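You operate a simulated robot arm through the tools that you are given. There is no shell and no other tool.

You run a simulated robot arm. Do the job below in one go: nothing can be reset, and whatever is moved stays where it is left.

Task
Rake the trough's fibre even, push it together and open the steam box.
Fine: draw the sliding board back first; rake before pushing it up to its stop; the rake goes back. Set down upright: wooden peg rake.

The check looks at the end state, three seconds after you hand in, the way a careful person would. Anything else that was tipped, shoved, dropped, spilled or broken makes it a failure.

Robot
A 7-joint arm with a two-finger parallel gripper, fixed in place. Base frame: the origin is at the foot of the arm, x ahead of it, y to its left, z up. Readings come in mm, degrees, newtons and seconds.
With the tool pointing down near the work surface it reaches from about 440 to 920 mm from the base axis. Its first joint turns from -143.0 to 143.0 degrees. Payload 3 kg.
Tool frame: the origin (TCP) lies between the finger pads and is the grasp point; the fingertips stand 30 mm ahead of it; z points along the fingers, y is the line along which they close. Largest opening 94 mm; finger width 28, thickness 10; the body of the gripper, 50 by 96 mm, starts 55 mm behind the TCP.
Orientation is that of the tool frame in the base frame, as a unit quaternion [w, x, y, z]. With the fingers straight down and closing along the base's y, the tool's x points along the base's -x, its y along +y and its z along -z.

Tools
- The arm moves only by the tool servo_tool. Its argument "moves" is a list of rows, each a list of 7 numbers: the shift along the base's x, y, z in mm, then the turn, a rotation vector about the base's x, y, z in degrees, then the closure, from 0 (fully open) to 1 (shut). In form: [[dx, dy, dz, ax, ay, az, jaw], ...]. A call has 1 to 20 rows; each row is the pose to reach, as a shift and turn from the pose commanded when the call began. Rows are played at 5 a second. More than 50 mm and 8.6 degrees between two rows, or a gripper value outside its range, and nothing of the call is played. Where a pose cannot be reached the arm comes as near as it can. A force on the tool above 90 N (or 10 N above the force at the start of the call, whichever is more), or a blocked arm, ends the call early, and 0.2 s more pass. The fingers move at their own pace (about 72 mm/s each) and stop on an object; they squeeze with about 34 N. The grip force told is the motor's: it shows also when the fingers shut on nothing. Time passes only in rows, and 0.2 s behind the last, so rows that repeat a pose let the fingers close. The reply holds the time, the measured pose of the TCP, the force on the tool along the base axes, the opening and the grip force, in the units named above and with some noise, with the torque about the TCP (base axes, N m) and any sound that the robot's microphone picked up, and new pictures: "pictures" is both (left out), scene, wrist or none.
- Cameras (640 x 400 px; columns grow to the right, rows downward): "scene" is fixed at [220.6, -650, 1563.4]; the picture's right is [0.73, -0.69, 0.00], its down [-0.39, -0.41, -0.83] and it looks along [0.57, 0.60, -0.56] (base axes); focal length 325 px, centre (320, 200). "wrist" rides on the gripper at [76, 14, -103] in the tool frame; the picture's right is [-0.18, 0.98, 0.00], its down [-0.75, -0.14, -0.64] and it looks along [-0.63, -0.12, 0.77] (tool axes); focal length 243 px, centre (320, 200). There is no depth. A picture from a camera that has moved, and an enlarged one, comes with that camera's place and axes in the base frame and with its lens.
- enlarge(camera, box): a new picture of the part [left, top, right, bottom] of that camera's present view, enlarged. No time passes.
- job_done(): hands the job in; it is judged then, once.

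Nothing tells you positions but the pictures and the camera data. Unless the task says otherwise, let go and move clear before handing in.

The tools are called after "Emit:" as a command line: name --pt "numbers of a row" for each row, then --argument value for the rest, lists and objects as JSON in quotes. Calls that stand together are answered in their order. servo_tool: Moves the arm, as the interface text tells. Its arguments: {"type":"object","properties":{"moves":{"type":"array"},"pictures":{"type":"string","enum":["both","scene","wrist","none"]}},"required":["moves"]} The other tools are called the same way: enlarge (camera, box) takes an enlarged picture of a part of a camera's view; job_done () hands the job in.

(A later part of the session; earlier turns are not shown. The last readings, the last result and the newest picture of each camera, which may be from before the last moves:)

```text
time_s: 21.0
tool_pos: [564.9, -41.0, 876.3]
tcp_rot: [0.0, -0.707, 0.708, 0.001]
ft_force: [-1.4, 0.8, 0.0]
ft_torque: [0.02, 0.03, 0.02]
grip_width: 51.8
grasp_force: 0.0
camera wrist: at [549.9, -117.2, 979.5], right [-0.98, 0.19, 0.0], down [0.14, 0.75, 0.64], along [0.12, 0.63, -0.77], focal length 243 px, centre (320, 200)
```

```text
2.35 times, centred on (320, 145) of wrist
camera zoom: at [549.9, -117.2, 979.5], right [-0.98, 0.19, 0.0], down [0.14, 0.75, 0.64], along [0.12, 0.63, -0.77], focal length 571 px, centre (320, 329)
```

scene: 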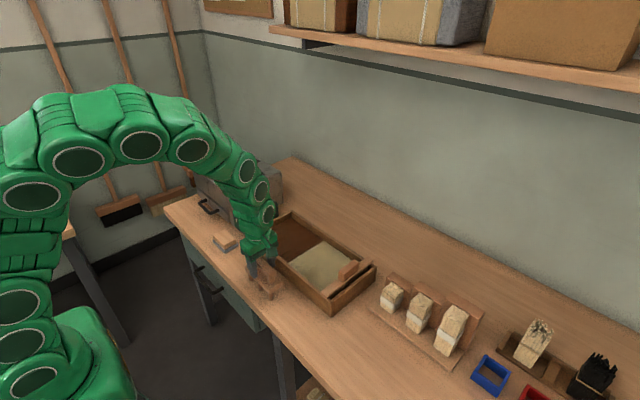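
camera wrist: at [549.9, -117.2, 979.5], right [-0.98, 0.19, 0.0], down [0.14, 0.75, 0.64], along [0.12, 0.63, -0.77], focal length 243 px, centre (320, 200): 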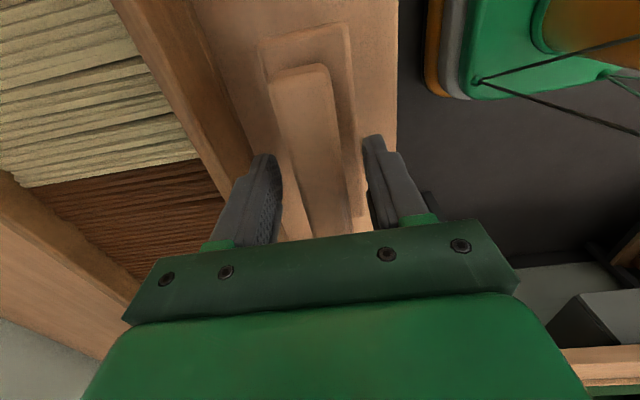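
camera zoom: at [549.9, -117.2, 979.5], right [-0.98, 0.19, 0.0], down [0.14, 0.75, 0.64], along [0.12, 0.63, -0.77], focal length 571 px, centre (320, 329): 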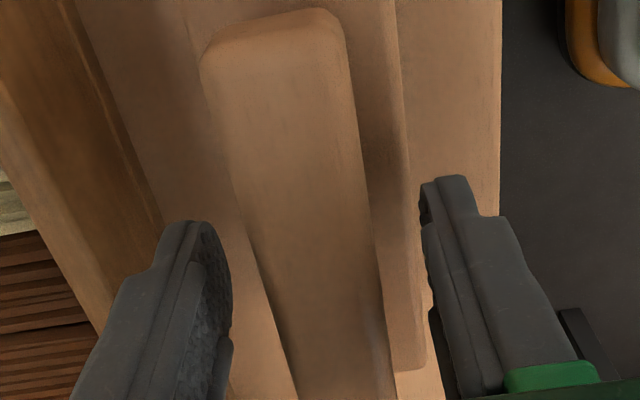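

The fingers straddle the handle well. I nudge 2 mm to centre, and close.

Emit:
servo_tool --pt "-2 0 0 0 0 0 0.5" --pt "-2 0 0 0 0 0 0.65" --pt "-2 0 0 0 0 0 0.75" --pt "-2 0 0 0 0 0 0.9" --pt "-2 0 0 0 0 0 1" --pt "-2 0 0 0 0 0 1" --pt "-2 0 0 0 0 0 1"

```text
time_s: 22.6
tool_pos: [561.1, -40.8, 877.3]
tcp_rot: [0.0, -0.707, 0.708, 0.0]
ft_force: [0.3, 0.3, 1.6]
ft_torque: [-0.03, 0.0, 0.04]
grip_width: 27.9
grasp_force: 33.8
camera wrist: at [547.8, -116.9, 979.8], right [-0.98, 0.18, 0.0], down [0.14, 0.75, 0.64], along [0.12, 0.63, -0.77], focal length 243 px, centre (320, 200)
```

scene: 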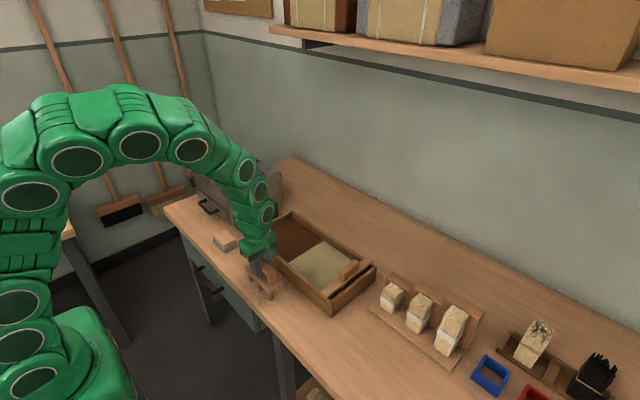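
wrist: 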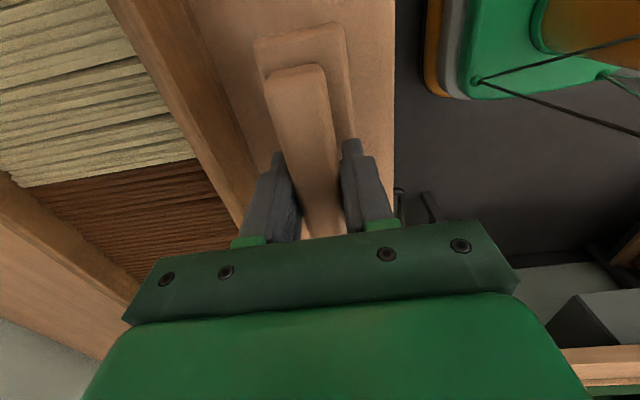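

Rake gripped (28 mm handle). I lift it straight up, checking that it comes along level.

Emit:
servo_tool --pt "0 0 5 0 0 0 1" --pt "0 0 15 0 0 0 1" --pt "0 0 30 0 0 0 1" --pt "0 0 50 0 0 0 1" --pt "0 0 70 0 0 0 1" --pt "0 0 90 0 0 0 1" --pt "0 0 100 0 0 0 1" --pt "0 0 100 0 0 0 1"

Emit:
enlarge --camera "scene" --box '[220, 190, 340, 300]'

```text
time_s: 24.4
tool_pos: [561.8, -40.3, 976.0]
tcp_rot: [0.0, -0.707, 0.707, 0.0]
ft_force: [0.1, 0.0, -0.5]
ft_torque: [0.0, 0.02, 0.03]
grip_width: 28.0
grasp_force: 34.2
camera wrist: at [547.5, -116.5, 1078.6], right [-0.98, 0.18, 0.0], down [0.14, 0.75, 0.64], along [0.12, 0.63, -0.77], focal length 243 px, centre (320, 200)
```

scene: 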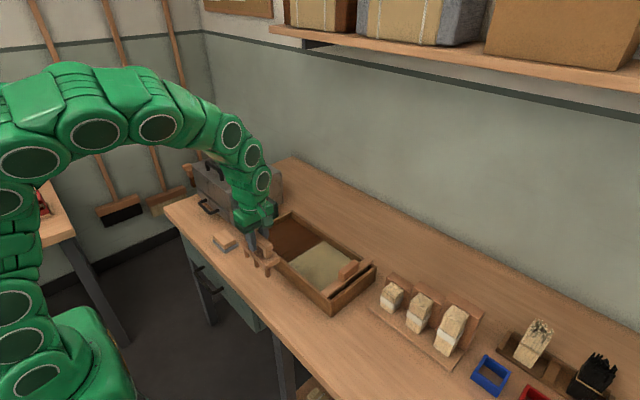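
wrist: 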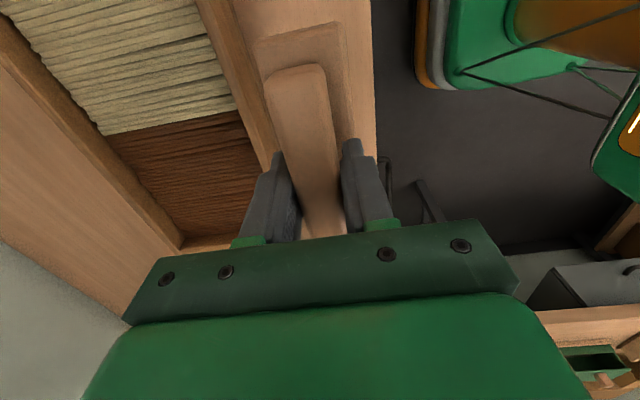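

```text
3.64 times, centred on (280, 245) of scene
camera zoom: at [220.6, -650.0, 1563.4], right [0.73, -0.69, 0.0], down [-0.39, -0.41, -0.83], along [0.57, 0.6, -0.56], focal length 1181 px, centre (466, 36)
```

zoom: 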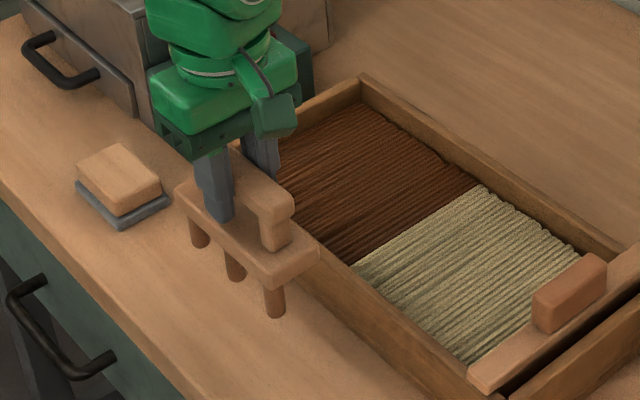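

The rake hangs level. Now I turn it so its bar spans the trough's width (x) and carry it over the fibre, still high.

Emit:
servo_tool --pt "15 8 0 0 0 -8.2 1" --pt "30 16 0 0 0 -16.4 1" --pt "45 24 0 0 0 -24.6 1" --pt "60 32 0 0 0 -32.8 1" --pt "75 40 0 0 0 -41 1" --pt "90 48 0 0 0 -49.2 1" --pt "105 56 0 0 0 -57.4 1" --pt "120 64 0 0 0 -65.6 1" --pt "135 72 0 0 0 -73.8 1" --pt "150 80 0 0 0 -82 1" --pt "164 90 0 0 0 -90 1" --pt "164 110 0 0 0 -90 1" --pt "164 130 0 0 0 -90 1" --pt "164 130 0 0 0 -90 1"

Emit:
enlarge --camera "scene" --box '[220, 180, 390, 320]'

Emit:
enlarge --camera "wrist" --box '[160, 0, 480, 230]'

```text
time_s: 27.4
tool_pos: [725.6, 89.5, 976.1]
tcp_rot: [0.0, 0.001, 1.0, 0.0]
ft_force: [0.1, 0.7, -1.4]
ft_torque: [-0.04, -0.04, 0.01]
grip_width: 28.2
grasp_force: 33.8
camera wrist: at [650.2, 103.5, 1078.8], right [0.18, 0.98, 0.0], down [0.75, -0.14, 0.64], along [0.63, -0.12, -0.77], focal length 243 px, centre (320, 200)
```

scene: 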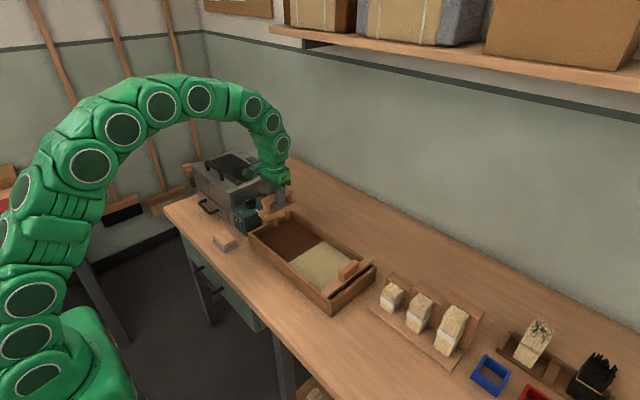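
wrist: 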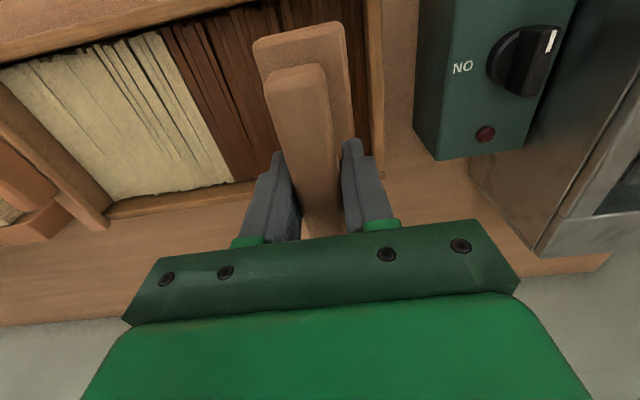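

```text
2.86 times, centred on (305, 250) of scene
camera zoom: at [220.6, -650.0, 1563.4], right [0.73, -0.69, 0.0], down [-0.39, -0.41, -0.83], along [0.57, 0.6, -0.56], focal length 928 px, centre (363, 57)
```

zoom: 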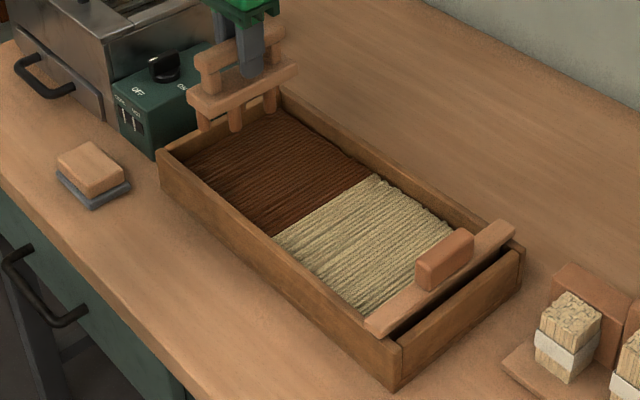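

```text
1.74 times, centred on (320, 115) of wrist
camera zoom: at [650.2, 103.5, 1078.8], right [0.18, 0.98, 0.0], down [0.75, -0.14, 0.64], along [0.63, -0.12, -0.77], focal length 422 px, centre (320, 348)
```

zoom: 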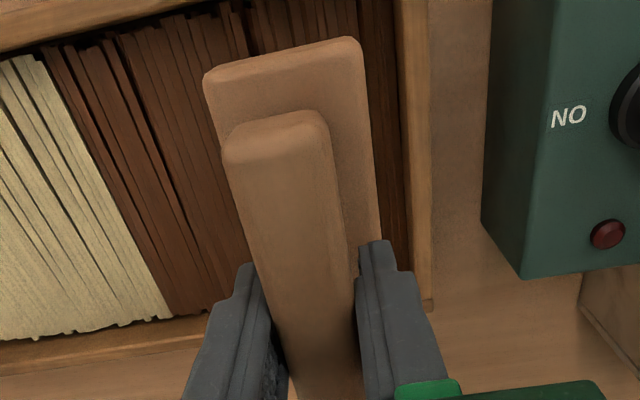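

The rake is centred over the +y end of the dark fibre. I lower it slowly so the pegs enter the fibre.

Emit:
servo_tool --pt "0 2 -15 0 0 0 1" --pt "0 2 -30 0 0 0 1" --pt "0 2 -45 0 0 0 1" --pt "0 2 -55 0 0 0 1" --pt "0 2 -65 0 0 0 1" --pt "0 2 -73 0 0 0 1" --pt "0 2 -78 0 0 0 1" --pt "0 2 -78 0 0 0 1"

Emit:
enlarge --camera "scene" --box '[240, 180, 340, 270]'

Emit:
enlarge --camera "wrist" --box '[160, 0, 480, 230]'

```text
time_s: 29.2
tool_pos: [726.8, 90.8, 897.5]
tcp_rot: [0.0, 0.0, 1.0, 0.0]
ft_force: [-1.2, 0.2, -1.1]
ft_torque: [0.02, 0.0, -0.01]
grip_width: 28.0
grasp_force: 33.7
camera wrist: at [650.6, 105.2, 1000.4], right [0.18, 0.98, 0.0], down [0.75, -0.14, 0.64], along [0.63, -0.12, -0.77], focal length 243 px, centre (320, 200)
```

scene: 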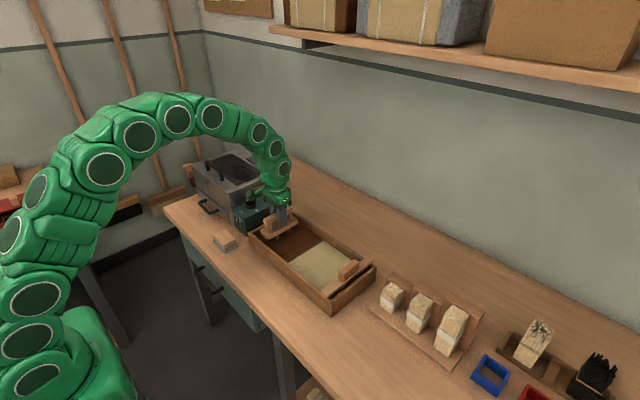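
wrist: 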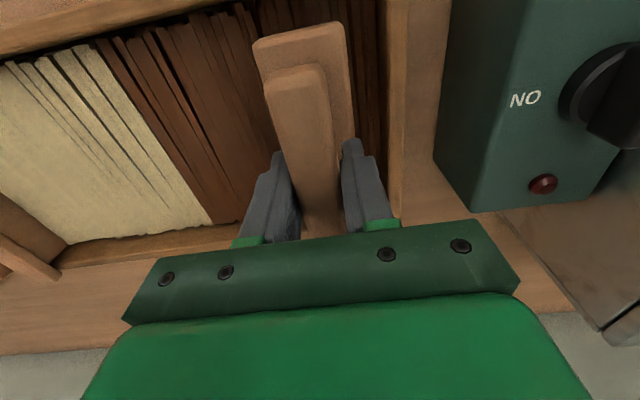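

```text
4.44 times, centred on (290, 225) of scene
camera zoom: at [220.6, -650.0, 1563.4], right [0.73, -0.69, 0.0], down [-0.39, -0.41, -0.83], along [0.57, 0.6, -0.56], focal length 1444 px, centre (453, 89)
```

zoom: 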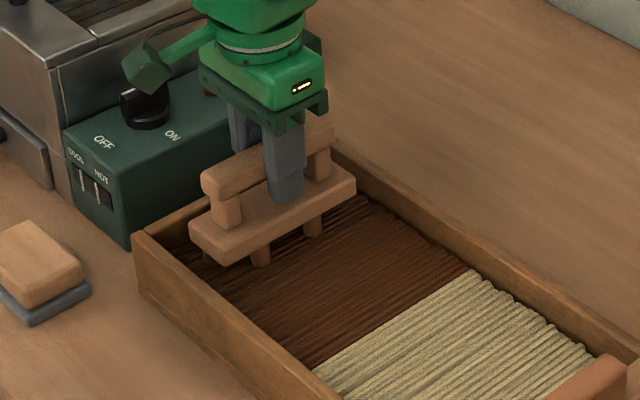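

```text
1.74 times, centred on (320, 115) of wrist
camera zoom: at [650.6, 105.2, 1000.4], right [0.18, 0.98, 0.0], down [0.75, -0.14, 0.64], along [0.63, -0.12, -0.77], focal length 422 px, centre (320, 348)
```

zoom: 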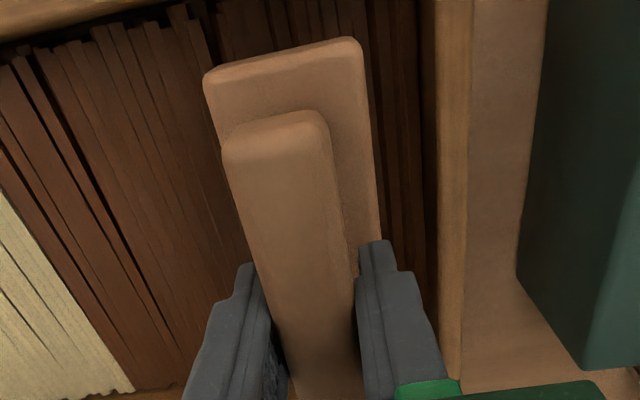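

The pegs are in the dark fibre about 15 mm deep with no resistance. I go slightly deeper and then draw the rake toward −y.

Emit:
servo_tool --pt "0 4 -2 0 0 0 1" --pt "0 8 -4 0 0 0 1" --pt "0 8 -6 0 0 0 1" --pt "0 8 -7 0 0 0 1" --pt "0 8 -7 0 0 0 1" --pictures "none"

Emit:
enlarge --camera "scene" --box '[240, 180, 340, 270]'

```text
time_s: 30.4
tool_pos: [725.1, 97.8, 890.7]
tcp_rot: [0.0, 0.0, 1.0, 0.0]
ft_force: [-0.2, -0.2, -1.9]
ft_torque: [-0.01, -0.04, -0.02]
grip_width: 28.0
grasp_force: 34.3
```

```text
4.44 times, centred on (290, 225) of scene
camera zoom: at [220.6, -650.0, 1563.4], right [0.73, -0.69, 0.0], down [-0.39, -0.41, -0.83], along [0.57, 0.6, -0.56], focal length 1444 px, centre (453, 89)
```

zoom: 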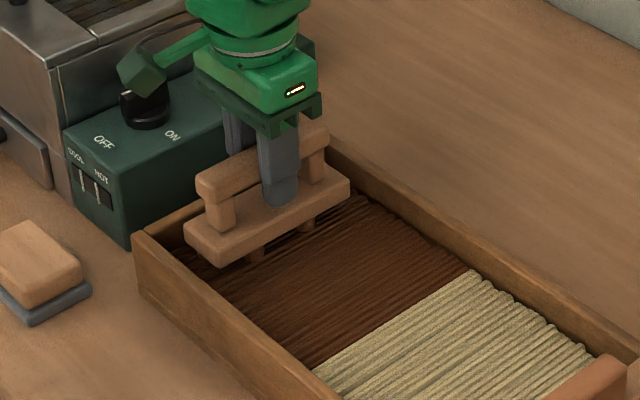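

Now the raking stroke along the trough toward −y, stopping short of the board.

Emit:
servo_tool --pt "0 -10 0 0 0 0 1" --pt "0 -28 0 0 0 0 1" --pt "0 -46 0 0 0 0 1" --pt "0 -64 0 0 0 0 1" --pt "0 -82 0 0 0 0 1" --pt "0 -100 0 0 0 0 1" --pt "0 -118 0 0 0 0 1" --pt "0 -136 0 0 0 0 1" --pt "0 -154 0 0 0 0 1" --pt "0 -154 0 0 0 0 1"

Emit:
enlarge --camera "scene" --box '[240, 180, 380, 310]'

Emit:
enlarge --camera "wrist" --box '[160, 0, 560, 230]'

```text
time_s: 32.6
tool_pos: [724.9, -53.8, 892.8]
tcp_rot: [0.001, 0.0, 1.0, 0.0]
ft_force: [-1.1, -0.7, -2.7]
ft_torque: [0.0, -0.02, 0.0]
grip_width: 27.9
grasp_force: 33.4
camera wrist: at [649.5, -39.3, 994.9], right [0.18, 0.98, 0.0], down [0.75, -0.14, 0.64], along [0.63, -0.12, -0.77], focal length 243 px, centre (320, 200)
```

scene: 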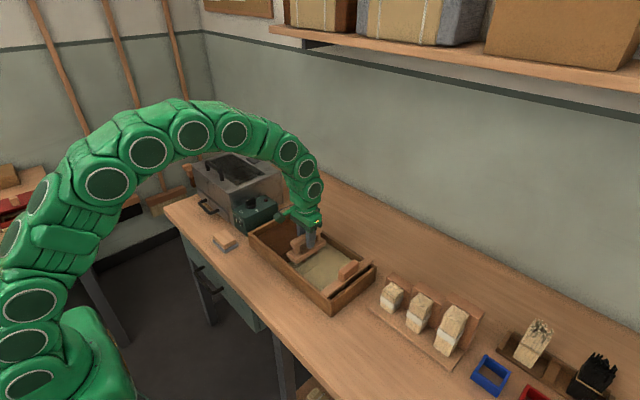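
wrist: 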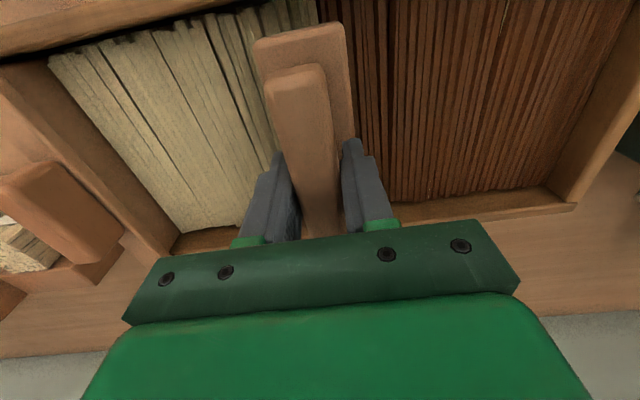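

```text
3.08 times, centred on (310, 245) of scene
camera zoom: at [220.6, -650.0, 1563.4], right [0.73, -0.69, 0.0], down [-0.39, -0.41, -0.83], along [0.57, 0.6, -0.56], focal length 1000 px, centre (351, 62)
```

zoom: 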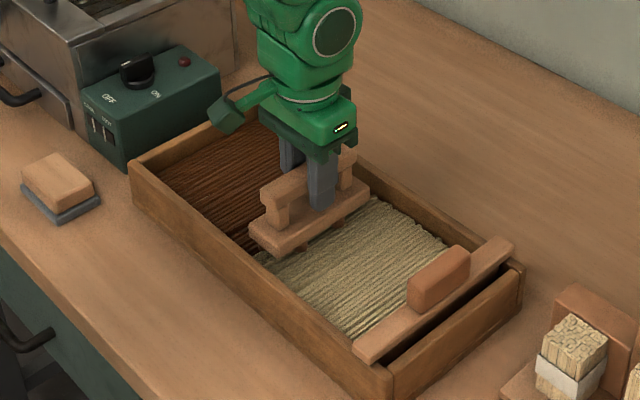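

```text
1.60 times, centred on (360, 115) of wrist
camera zoom: at [649.5, -39.3, 994.9], right [0.18, 0.98, 0.0], down [0.75, -0.14, 0.64], along [0.63, -0.12, -0.77], focal length 388 px, centre (256, 336)
```

zoom: 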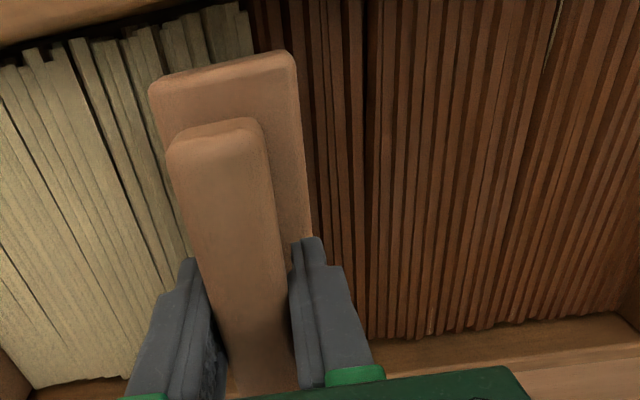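

The raked dark part looks loosened, and I see a lone pale strand in it. I continue the stroke to near the board.

Emit:
servo_tool --pt "0 -10 -1 0 0 0 1" --pt "0 -28 -1 0 0 0 1" --pt "0 -46 -1 0 0 0 1" --pt "0 -64 -1 0 0 0 1" --pt "0 -82 -1 0 0 0 1" --pt "0 -100 -1 0 0 0 1" --pt "0 -118 -1 0 0 0 1" --pt "0 -130 -1 0 0 0 1" --pt "0 -130 -1 0 0 0 1"

Emit:
enlarge --camera "scene" --box '[240, 180, 380, 310]'

Emit:
enlarge --camera "wrist" --box '[240, 0, 640, 230]'

```text
time_s: 34.6
tool_pos: [725.1, -185.0, 891.5]
tcp_rot: [0.0, 0.0, 1.0, 0.0]
ft_force: [0.1, 0.3, -2.3]
ft_torque: [0.0, -0.01, 0.0]
grip_width: 27.8
grasp_force: 34.0
camera wrist: at [649.7, -169.9, 993.4], right [0.18, 0.98, 0.0], down [0.75, -0.14, 0.64], along [0.63, -0.12, -0.77], focal length 243 px, centre (320, 200)
```

scene: 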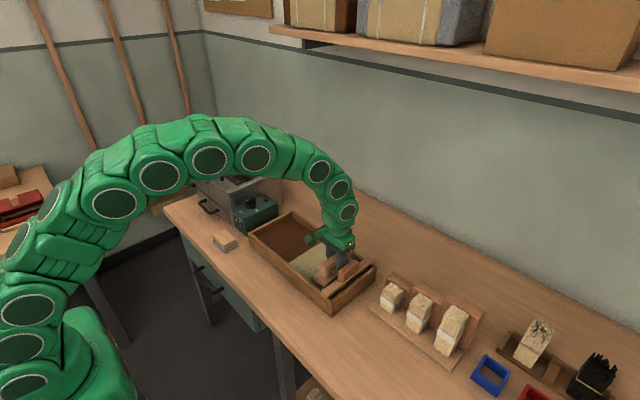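
wrist: 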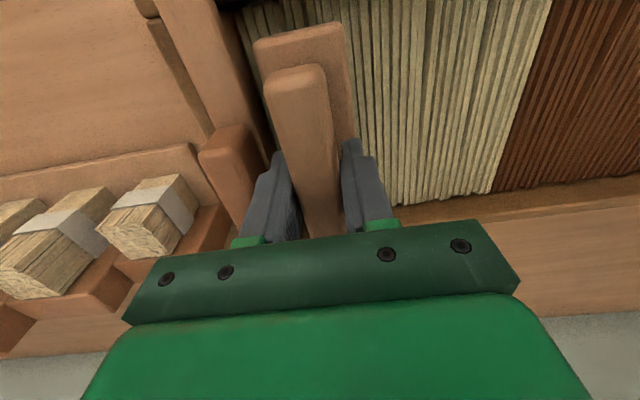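

```text
3.08 times, centred on (310, 245) of scene
camera zoom: at [220.6, -650.0, 1563.4], right [0.73, -0.69, 0.0], down [-0.39, -0.41, -0.83], along [0.57, 0.6, -0.56], focal length 1000 px, centre (351, 62)
```

zoom: 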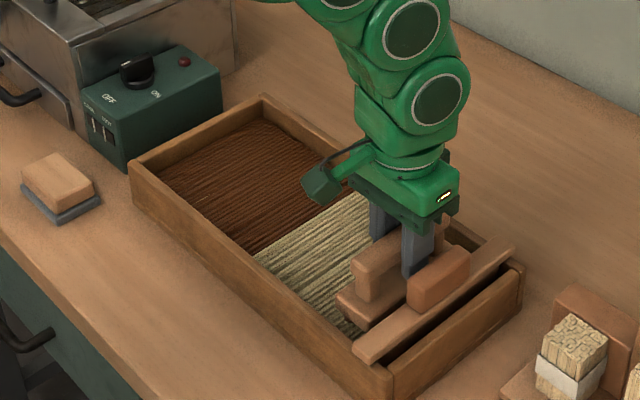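

```text
1.60 times, centred on (440, 115) of wrist
camera zoom: at [649.7, -169.9, 993.4], right [0.18, 0.98, 0.0], down [0.75, -0.14, 0.64], along [0.63, -0.12, -0.77], focal length 388 px, centre (128, 336)
```

zoom: 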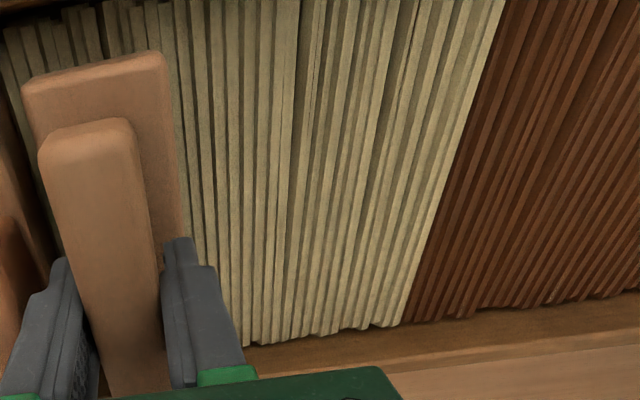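

One stroke done. I rake back toward +y and then compare the whole bed.

Emit:
servo_tool --pt "0 20 0 0 0 0 1" --pt "0 40 0 0 0 0 1" --pt "0 60 0 0 0 0 1" --pt "0 80 0 0 0 0 1" --pt "0 100 0 0 0 0 1" --pt "0 120 0 0 0 0 1" --pt "0 140 0 0 0 0 1" --pt "0 160 0 0 0 0 1" --pt "0 180 0 0 0 0 1" --pt "0 200 0 0 0 0 1" --pt "0 220 0 0 0 0 1" --pt "0 240 0 0 0 0 1" --pt "0 260 0 0 0 0 1" --pt "0 280 0 0 0 0 1" --pt "0 283 0 0 0 0 1" --pt "0 283 40 0 0 0 1" --pt "0 283 80 0 0 0 1"

Emit:
enlarge --camera "scene" --box '[240, 190, 380, 320]'

Emit:
enlarge --camera "wrist" --box '[0, 0, 400, 250]'

```text
time_s: 38.2
tool_pos: [725.6, 96.7, 972.5]
tcp_rot: [0.0, 0.001, 1.0, 0.0]
ft_force: [0.6, 0.6, -2.2]
ft_torque: [0.01, 0.0, -0.01]
grip_width: 27.9
grasp_force: 34.2
camera wrist: at [650.4, 111.1, 1074.4], right [0.18, 0.98, 0.0], down [0.75, -0.14, 0.64], along [0.63, -0.12, -0.77], focal length 243 px, centre (320, 200)
```

scene: 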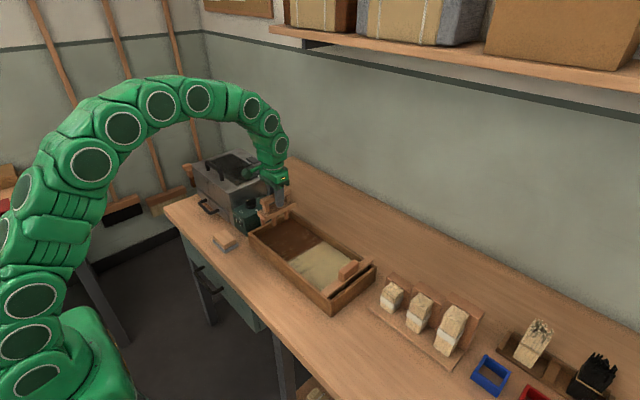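
wrist: 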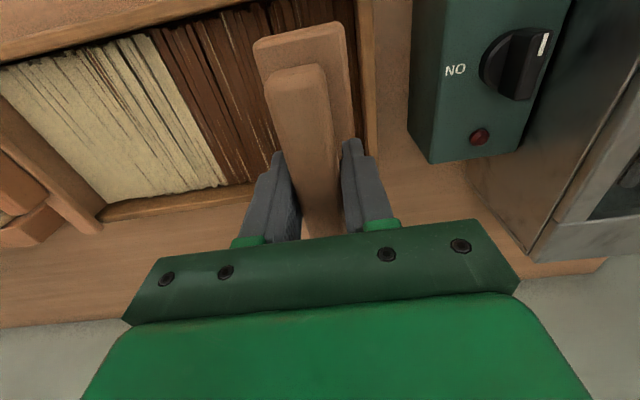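

```text
3.08 times, centred on (310, 255) of scene
camera zoom: at [220.6, -650.0, 1563.4], right [0.73, -0.69, 0.0], down [-0.39, -0.41, -0.83], along [0.57, 0.6, -0.56], focal length 1000 px, centre (351, 31)
```

zoom: 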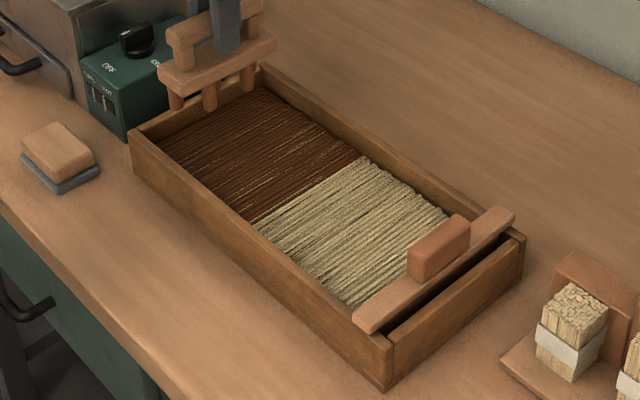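

```text
1.60 times, centred on (200, 125) of wrist
camera zoom: at [650.4, 111.1, 1074.4], right [0.18, 0.98, 0.0], down [0.75, -0.14, 0.64], along [0.63, -0.12, -0.77], focal length 388 px, centre (512, 320)
```

zoom: 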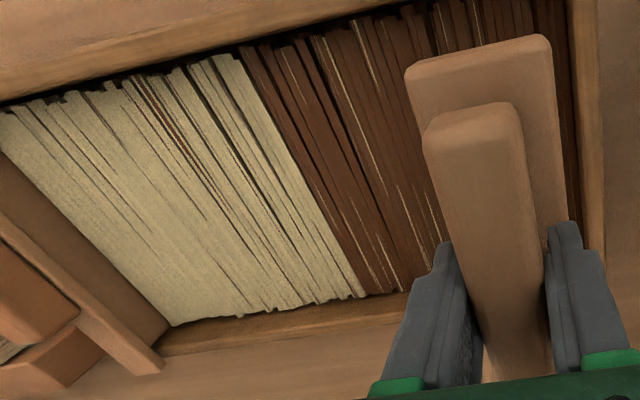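

The raking visibly mixes pale strands into dark and dark into pale, so "even" means an even blend. I'll make many more strokes along the trough and check progress.

Emit:
servo_tool --pt "0 0 -40 0 0 0 1" --pt "0 0 -81 0 0 0 1" --pt "0 -25 -81 0 0 0 1" --pt "0 -70 -81 0 0 0 1" --pt "0 -115 -81 0 0 0 1" --pt "0 -160 -81 0 0 0 1" --pt "0 -205 -81 0 0 0 1" --pt "0 -250 -81 0 0 0 1" --pt "0 -280 -81 0 0 0 1" --pt "8 -250 -81 0 0 0 1" --pt "8 -205 -81 0 0 0 1" --pt "8 -160 -81 0 0 0 1" --pt "8 -115 -81 0 0 0 1" --pt "8 -70 -81 0 0 0 1" --pt "8 -25 -81 0 0 0 1" --pt "8 -2 -81 0 0 0 1" --pt "0 -2 -40 0 0 0 1" --pt "0 -2 0 0 0 0 1"

Emit:
enlarge --camera "scene" --box '[240, 190, 380, 320]'

Emit:
enlarge --camera "wrist" --box '[0, 0, 400, 250]'

```text
time_s: 42.0
tool_pos: [726.5, 94.0, 972.3]
tcp_rot: [0.0, 0.001, 1.0, 0.0]
ft_force: [0.0, 0.1, -2.5]
ft_torque: [0.02, 0.01, -0.02]
grip_width: 27.9
grasp_force: 34.2
camera wrist: at [650.5, 109.2, 1073.4], right [0.18, 0.98, 0.0], down [0.75, -0.14, 0.64], along [0.63, -0.12, -0.77], focal length 243 px, centre (320, 200)
```

scene: 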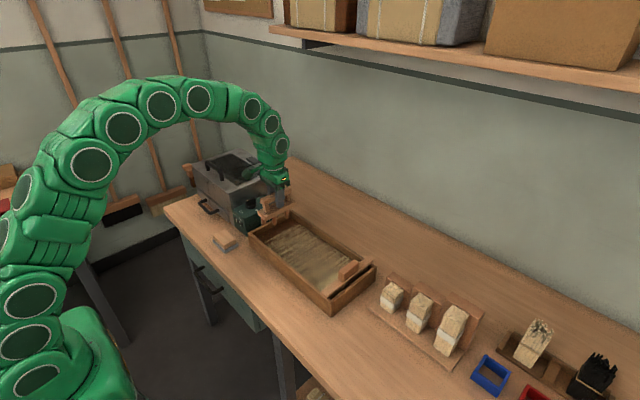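
wrist: 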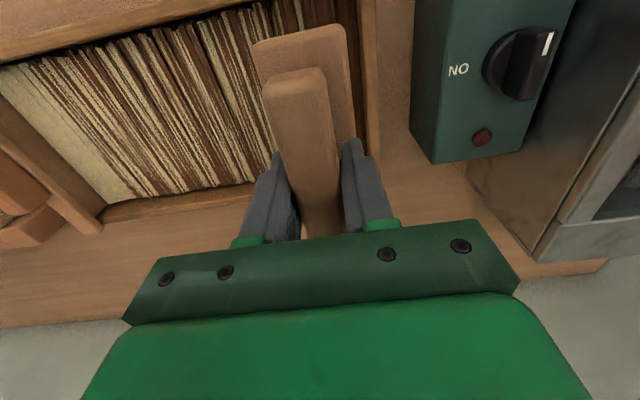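

```text
3.08 times, centred on (310, 255) of scene
camera zoom: at [220.6, -650.0, 1563.4], right [0.73, -0.69, 0.0], down [-0.39, -0.41, -0.83], along [0.57, 0.6, -0.56], focal length 1000 px, centre (351, 31)
```

zoom: 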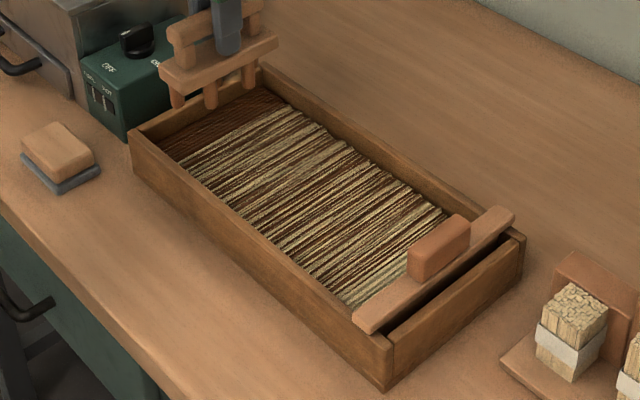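

```text
1.60 times, centred on (200, 125) of wrist
camera zoom: at [650.5, 109.2, 1073.4], right [0.18, 0.98, 0.0], down [0.75, -0.14, 0.64], along [0.63, -0.12, -0.77], focal length 388 px, centre (512, 320)
```

zoom: 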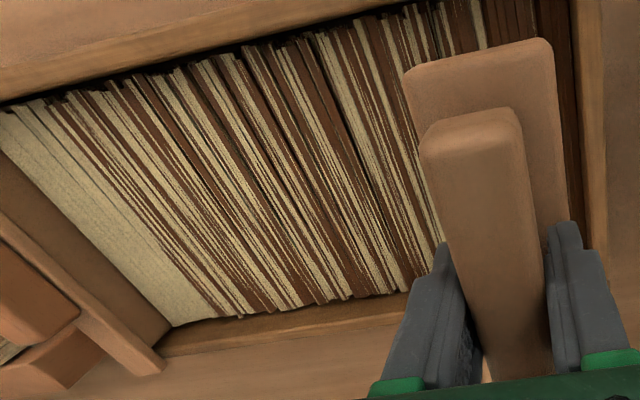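

Now the bulk is well mixed; only the two ends (about 40 mm each) are still unmixed. I add short strokes near the ends, as close to the wall and board as safe.

Emit:
servo_tool --pt "0 0 -40 0 0 0 1" --pt "0 0 -81 0 0 0 1" --pt "0 6 -81 0 0 0 1" --pt "0 -30 -81 0 0 0 1" --pt "0 -50 -81 0 0 0 1" --pt "0 -10 -81 0 0 0 1" --pt "0 6 -81 0 0 0 1" --pt "-8 -30 -81 0 0 0 1" --pt "-8 -50 -81 0 0 0 1" --pt "-8 -10 -81 0 0 0 1" --pt "-8 6 -81 0 0 0 1" --pt "0 -38 -81 0 0 0 1" --pt "0 -83 -81 0 0 0 1" --pt "0 -128 -81 0 0 0 1" --pt "0 -173 -81 0 0 0 1" --pt "0 -218 -81 0 0 0 1" --pt "0 -260 -81 0 0 0 1" --pt "0 -281 -81 0 0 0 1" --pt "0 -250 -81 0 0 0 1" --pt "0 -225 -81 0 0 0 1"

Emit:
enlarge --camera "scene" --box '[240, 190, 380, 320]'

Emit:
enlarge --camera "wrist" --box '[120, 0, 640, 250]'

```text
time_s: 46.2
tool_pos: [727.2, -130.0, 890.3]
tcp_rot: [0.001, 0.0, 1.0, 0.0]
ft_force: [-0.2, 0.3, -1.6]
ft_torque: [0.0, 0.03, 0.01]
grip_width: 27.9
grasp_force: 34.3
camera wrist: at [651.2, -115.3, 992.9], right [0.18, 0.98, 0.0], down [0.75, -0.14, 0.64], along [0.63, -0.12, -0.77], focal length 243 px, centre (320, 200)
```

scene: 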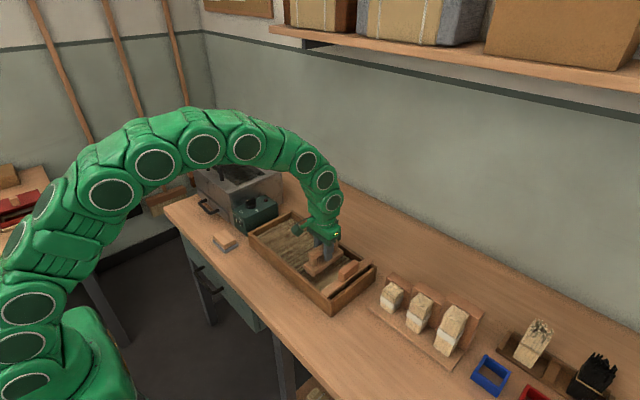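
wrist: 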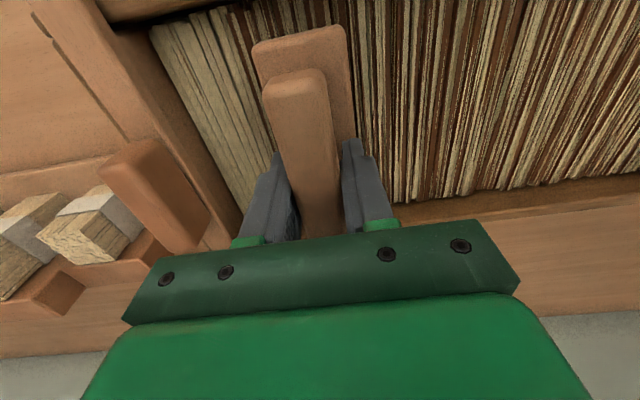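

```text
3.08 times, centred on (310, 255) of scene
camera zoom: at [220.6, -650.0, 1563.4], right [0.73, -0.69, 0.0], down [-0.39, -0.41, -0.83], along [0.57, 0.6, -0.56], focal length 1000 px, centre (351, 31)
```

zoom: 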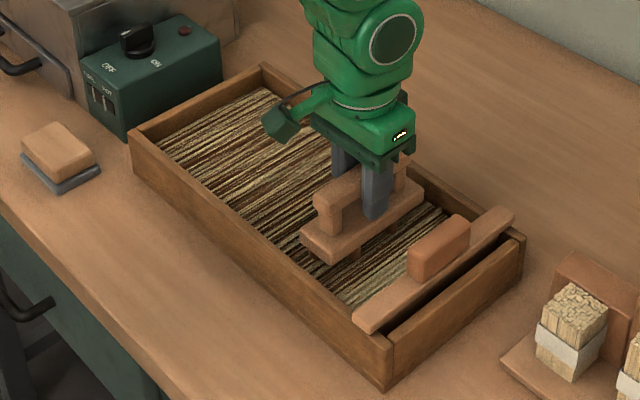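

```text
1.23 times, centred on (380, 125) of wrist
camera zoom: at [651.2, -115.3, 992.9], right [0.18, 0.98, 0.0], down [0.75, -0.14, 0.64], along [0.63, -0.12, -0.77], focal length 299 px, centre (246, 292)
```

zoom: 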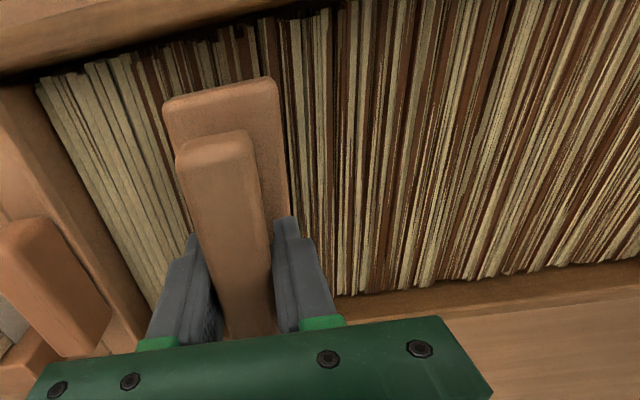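

The +y end is now blended. I repeat the short strokes at the −y end near the board.

Emit:
servo_tool --pt "0 -35 0 0 0 0 1" --pt "0 -58 0 0 0 0 1" --pt "0 -25 0 0 0 0 1" --pt "0 0 0 0 0 0 1" --pt "-8 -35 0 0 0 0 1" --pt "-8 -58 0 0 0 0 1" --pt "-8 -25 0 0 0 0 1" --pt "0 0 0 0 0 0 1" --pt "8 -35 0 0 0 0 1" --pt "8 -58 0 0 0 0 1" --pt "8 -20 0 0 0 0 1" --pt "0 25 0 0 0 0 1" --pt "0 70 0 0 0 0 1" --pt "0 115 0 0 0 0 1" --pt "0 160 0 0 0 0 1" --pt "0 205 0 0 0 0 1" --pt "0 228 0 0 0 0 1" --pt "0 228 40 0 0 0 1" --pt "0 228 80 0 0 0 1"

Emit:
enlarge --camera "scene" --box '[240, 190, 380, 320]'

Emit:
enlarge --camera "wrist" --box '[0, 0, 400, 250]'

```text
time_s: 50.2
tool_pos: [727.0, 99.2, 969.0]
tcp_rot: [0.0, 0.001, 1.0, 0.0]
ft_force: [0.0, -0.2, -1.7]
ft_torque: [-0.02, -0.01, -0.01]
grip_width: 28.0
grasp_force: 34.0
camera wrist: at [650.0, 113.6, 1071.9], right [0.19, 0.98, 0.0], down [0.75, -0.14, 0.64], along [0.63, -0.12, -0.77], focal length 243 px, centre (320, 200)
```

scene: 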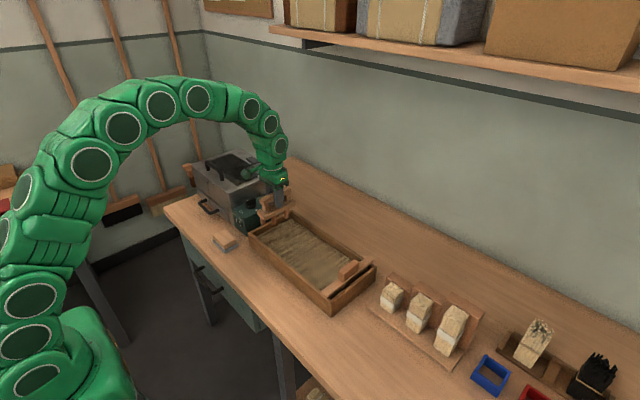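
wrist: 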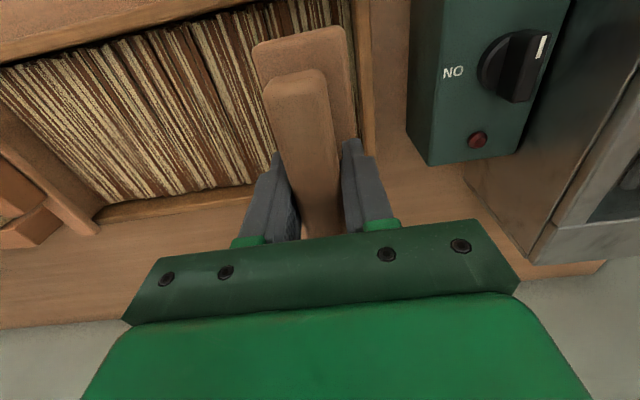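

```text
3.08 times, centred on (310, 255) of scene
camera zoom: at [220.6, -650.0, 1563.4], right [0.73, -0.69, 0.0], down [-0.39, -0.41, -0.83], along [0.57, 0.6, -0.56], focal length 1000 px, centre (351, 31)
```

zoom: 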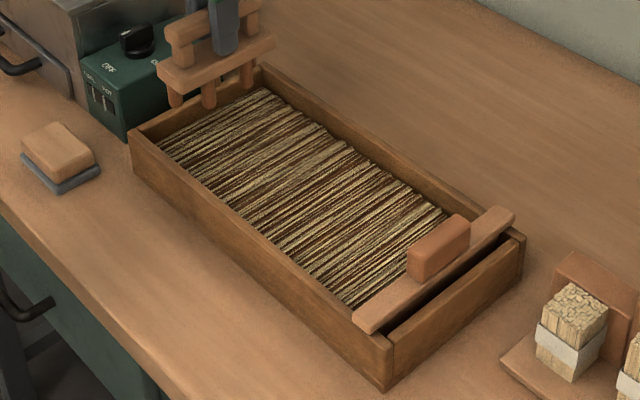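

```text
1.60 times, centred on (200, 125) of wrist
camera zoom: at [650.0, 113.6, 1071.9], right [0.19, 0.98, 0.0], down [0.75, -0.14, 0.64], along [0.63, -0.12, -0.77], focal length 388 px, centre (512, 320)
```

zoom: 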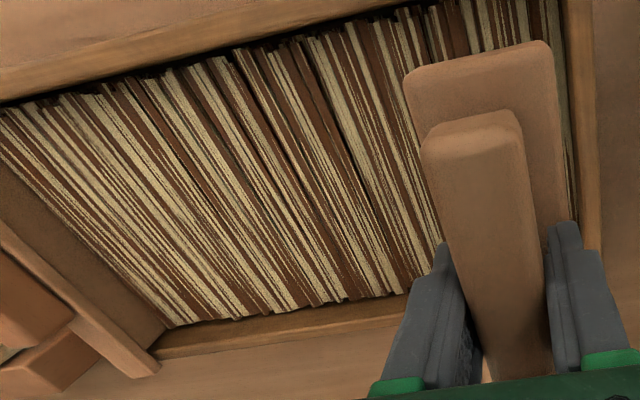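

The blend now looks even end to end. A couple more full strokes for good measure, then the rake goes back.

Emit:
servo_tool --pt "0 0 -40 0 0 0 1" --pt "0 0 -79 0 0 0 1" --pt "5 -25 -79 0 0 0 1" --pt "5 -70 -79 0 0 0 1" --pt "5 -115 -79 0 0 0 1" --pt "5 -160 -79 0 0 0 1" --pt "5 -205 -79 0 0 0 1" --pt "5 -250 -79 0 0 0 1" --pt "5 -285 -79 0 0 0 1" --pt "-5 -255 -79 0 0 0 1" --pt "-5 -285 -79 0 0 0 1" --pt "-5 -245 -79 0 0 0 1" --pt "-5 -200 -79 0 0 0 1" --pt "-5 -155 -79 0 0 0 1" --pt "-5 -110 -79 0 0 0 1" --pt "-5 -65 -79 0 0 0 1" --pt "-5 -20 -79 0 0 0 1" --pt "-5 -1 -79 0 0 0 1" --pt "0 -1 -40 0 0 0 1" --pt "0 -1 5 0 0 0 1"

Emit:
enlarge --camera "scene" --box '[240, 190, 380, 320]'

Emit:
enlarge --camera "wrist" --box '[0, 0, 400, 250]'

```text
time_s: 54.4
tool_pos: [725.4, 98.3, 974.8]
tcp_rot: [0.0, 0.001, 1.0, 0.0]
ft_force: [-1.0, -0.5, -1.6]
ft_torque: [-0.02, 0.01, 0.01]
grip_width: 27.8
grasp_force: 33.9
camera wrist: at [649.1, 112.9, 1075.5], right [0.19, 0.98, 0.0], down [0.75, -0.14, 0.64], along [0.63, -0.12, -0.77], focal length 243 px, centre (320, 200)
```

scene: 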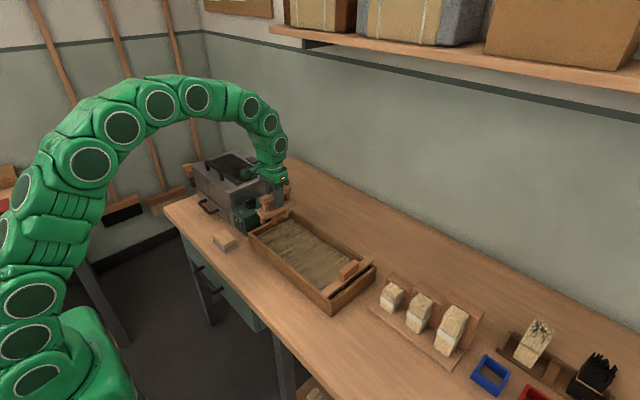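
wrist: 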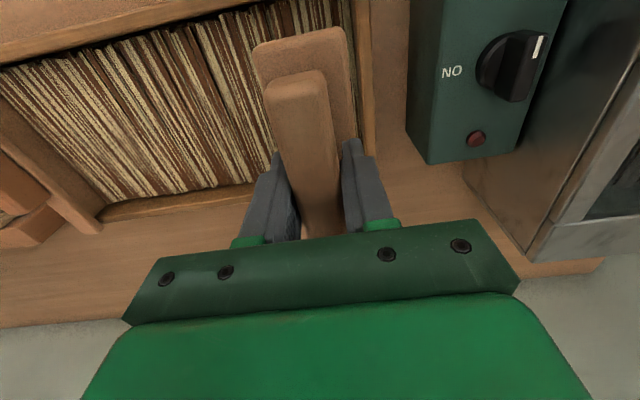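

```text
3.08 times, centred on (310, 255) of scene
camera zoom: at [220.6, -650.0, 1563.4], right [0.73, -0.69, 0.0], down [-0.39, -0.41, -0.83], along [0.57, 0.6, -0.56], focal length 1000 px, centre (351, 31)
```

zoom: 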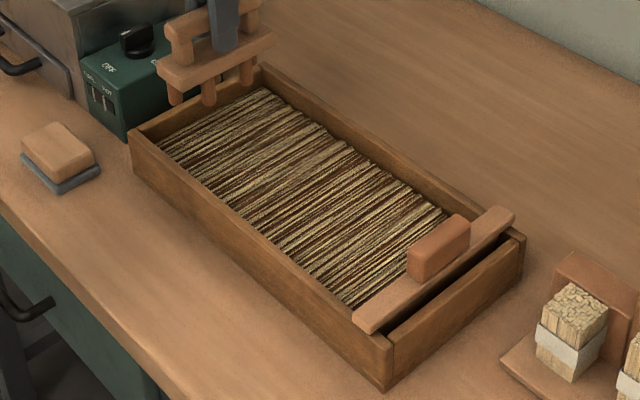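

```text
1.60 times, centred on (200, 125) of wrist
camera zoom: at [649.1, 112.9, 1075.5], right [0.19, 0.98, 0.0], down [0.75, -0.14, 0.64], along [0.63, -0.12, -0.77], focal length 388 px, centre (512, 320)
```

zoom: 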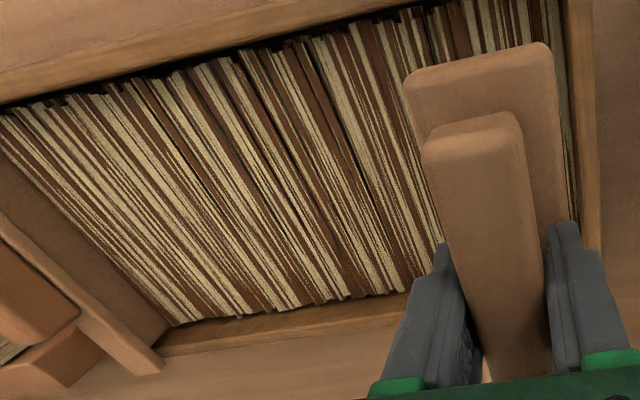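

The bed is evenly blended. I carry the rake back to its original spot, turning it back to lie along y.

Emit:
servo_tool --pt "0 -20 3 0 0 0 1" --pt "0 -45 3 0 0 0 1" --pt "-14 -53 3 0 0 8.2 1" --pt "-29 -62 3 0 0 16.4 1" --pt "-44 -70 3 0 0 24.6 1" --pt "-59 -78 3 0 0 32.8 1" --pt "-74 -87 3 0 0 41 1" --pt "-89 -95 3 0 0 49.2 1" --pt "-104 -104 3 0 0 57.4 1" --pt "-119 -112 3 0 0 65.6 1" --pt "-134 -121 3 0 0 73.8 1" --pt "-149 -130 3 0 0 82 1" --pt "-163.5 -139 3 0 0 90 1" --pt "-163.5 -139 0 0 0 90 1" --pt "-163.5 -139 0 0 0 90 1"

Emit:
enlarge --camera "scene" --box '[220, 190, 340, 300]'

```text
time_s: 57.6
tool_pos: [563.4, -41.7, 974.9]
tcp_rot: [0.0, -0.707, 0.707, 0.0]
ft_force: [-0.2, -0.7, -1.4]
ft_torque: [0.02, 0.01, 0.01]
grip_width: 28.2
grasp_force: 33.8
camera wrist: at [548.7, -117.0, 1077.5], right [-0.98, 0.18, 0.0], down [0.14, 0.75, 0.64], along [0.12, 0.63, -0.77], focal length 243 px, centre (320, 200)
```

scene: 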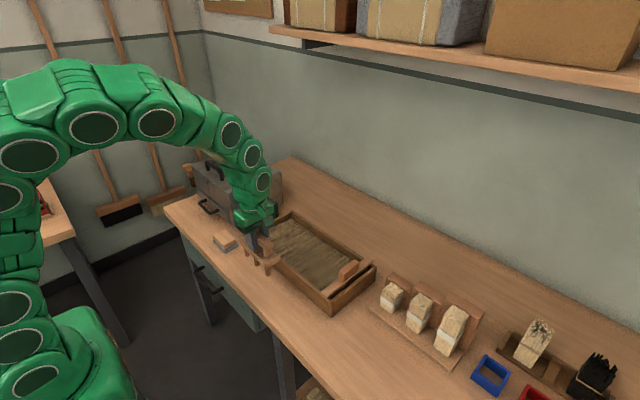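
wrist: 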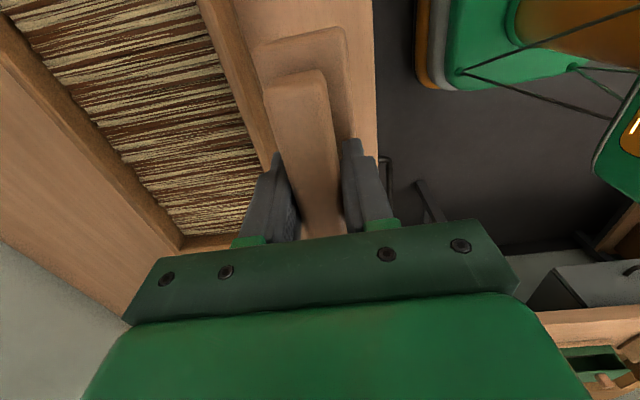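

```text
3.64 times, centred on (280, 245) of scene
camera zoom: at [220.6, -650.0, 1563.4], right [0.73, -0.69, 0.0], down [-0.39, -0.41, -0.83], along [0.57, 0.6, -0.56], focal length 1181 px, centre (466, 36)
```

zoom: 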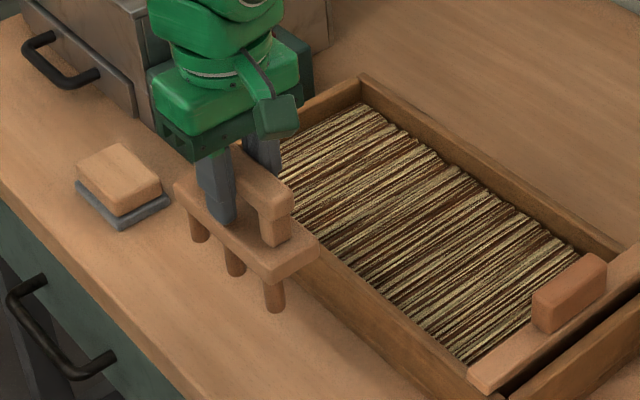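

The rake is level, and sits about 4 mm higher in the grip than before. I lower it slowly to bench contact.

Emit:
servo_tool --pt "-1 1 -20 0 0 0 1" --pt "-1 1 -40 0 0 0 1" --pt "-1 1 -60 0 0 0 1" --pt "-1 1 -78 0 0 0 1" --pt "-1 1 -88 0 0 0 1" --pt "-1 1 -93 0 0 0 1" --pt "-1 1 -93 0 0 0 1" --pictures "none"

Emit:
enlarge --camera "scene" --box '[225, 220, 315, 310]'

```text
time_s: 59.2
tool_pos: [561.8, -40.9, 881.5]
tcp_rot: [0.001, 0.708, -0.707, 0.0]
ft_force: [0.3, -0.1, -1.2]
ft_torque: [-0.01, -0.03, 0.02]
grip_width: 28.0
grasp_force: 34.3
```

```text
4.44 times, centred on (270, 265) of scene
camera zoom: at [220.6, -650.0, 1563.4], right [0.73, -0.69, 0.0], down [-0.39, -0.41, -0.83], along [0.57, 0.6, -0.56], focal length 1444 px, centre (542, -89)
```

zoom: 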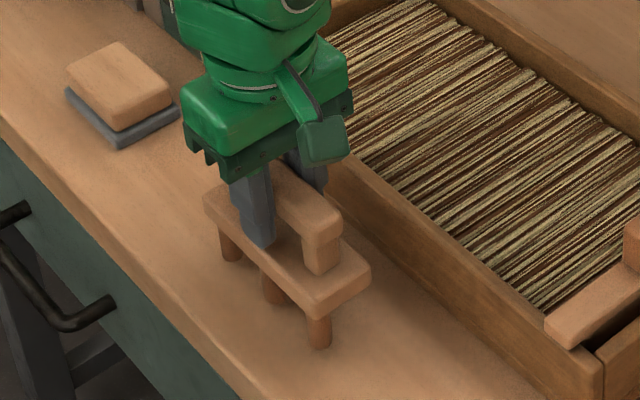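

Emit:
servo_tool --pt "0 0 -2 0 0 0 1" --pt "0 0 -4 0 0 0 1" --pt "0 0 -5 0 0 0 1" --pt "0 0 -6 0 0 0 1" --pt "0 0 -6 0 0 0 1" --pictures "none"

```text
time_s: 60.4
tool_pos: [561.5, -39.4, 874.7]
tcp_rot: [0.0, 0.708, -0.707, 0.0]
ft_force: [0.4, -0.8, -1.4]
ft_torque: [0.02, 0.02, 0.01]
grip_width: 28.0
grasp_force: 33.9
```

No bench contact yet at z≈875; I continue in 1 mm steps.

Emit:
servo_tool --pt "0 0 -1 0 0 0 1" --pt "0 0 -1 0 0 0 1" --pt "0 0 -2 0 0 0 1" --pt "0 0 -2 0 0 0 1" --pictures "none"

Emit:
enlarge --camera "scene" --box '[225, 220, 315, 310]'

```text
time_s: 61.4
tool_pos: [561.9, -39.7, 872.9]
tcp_rot: [-0.001, -0.707, 0.707, 0.0]
ft_force: [0.6, -0.2, -2.0]
ft_torque: [-0.03, -0.02, 0.02]
grip_width: 28.1
grasp_force: 33.8
```

```text
4.44 times, centred on (270, 265) of scene
camera zoom: at [220.6, -650.0, 1563.4], right [0.73, -0.69, 0.0], down [-0.39, -0.41, -0.83], along [0.57, 0.6, -0.56], focal length 1444 px, centre (542, -89)
```

zoom: 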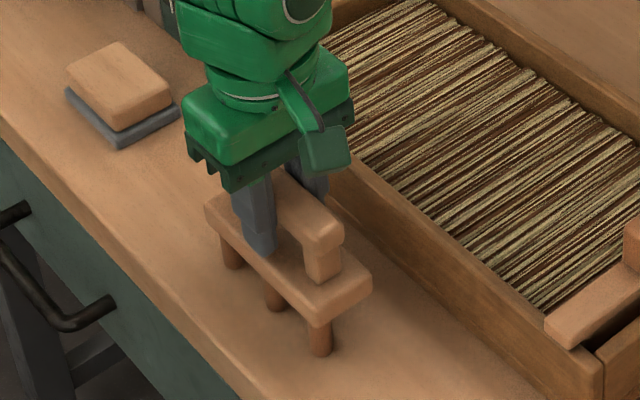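

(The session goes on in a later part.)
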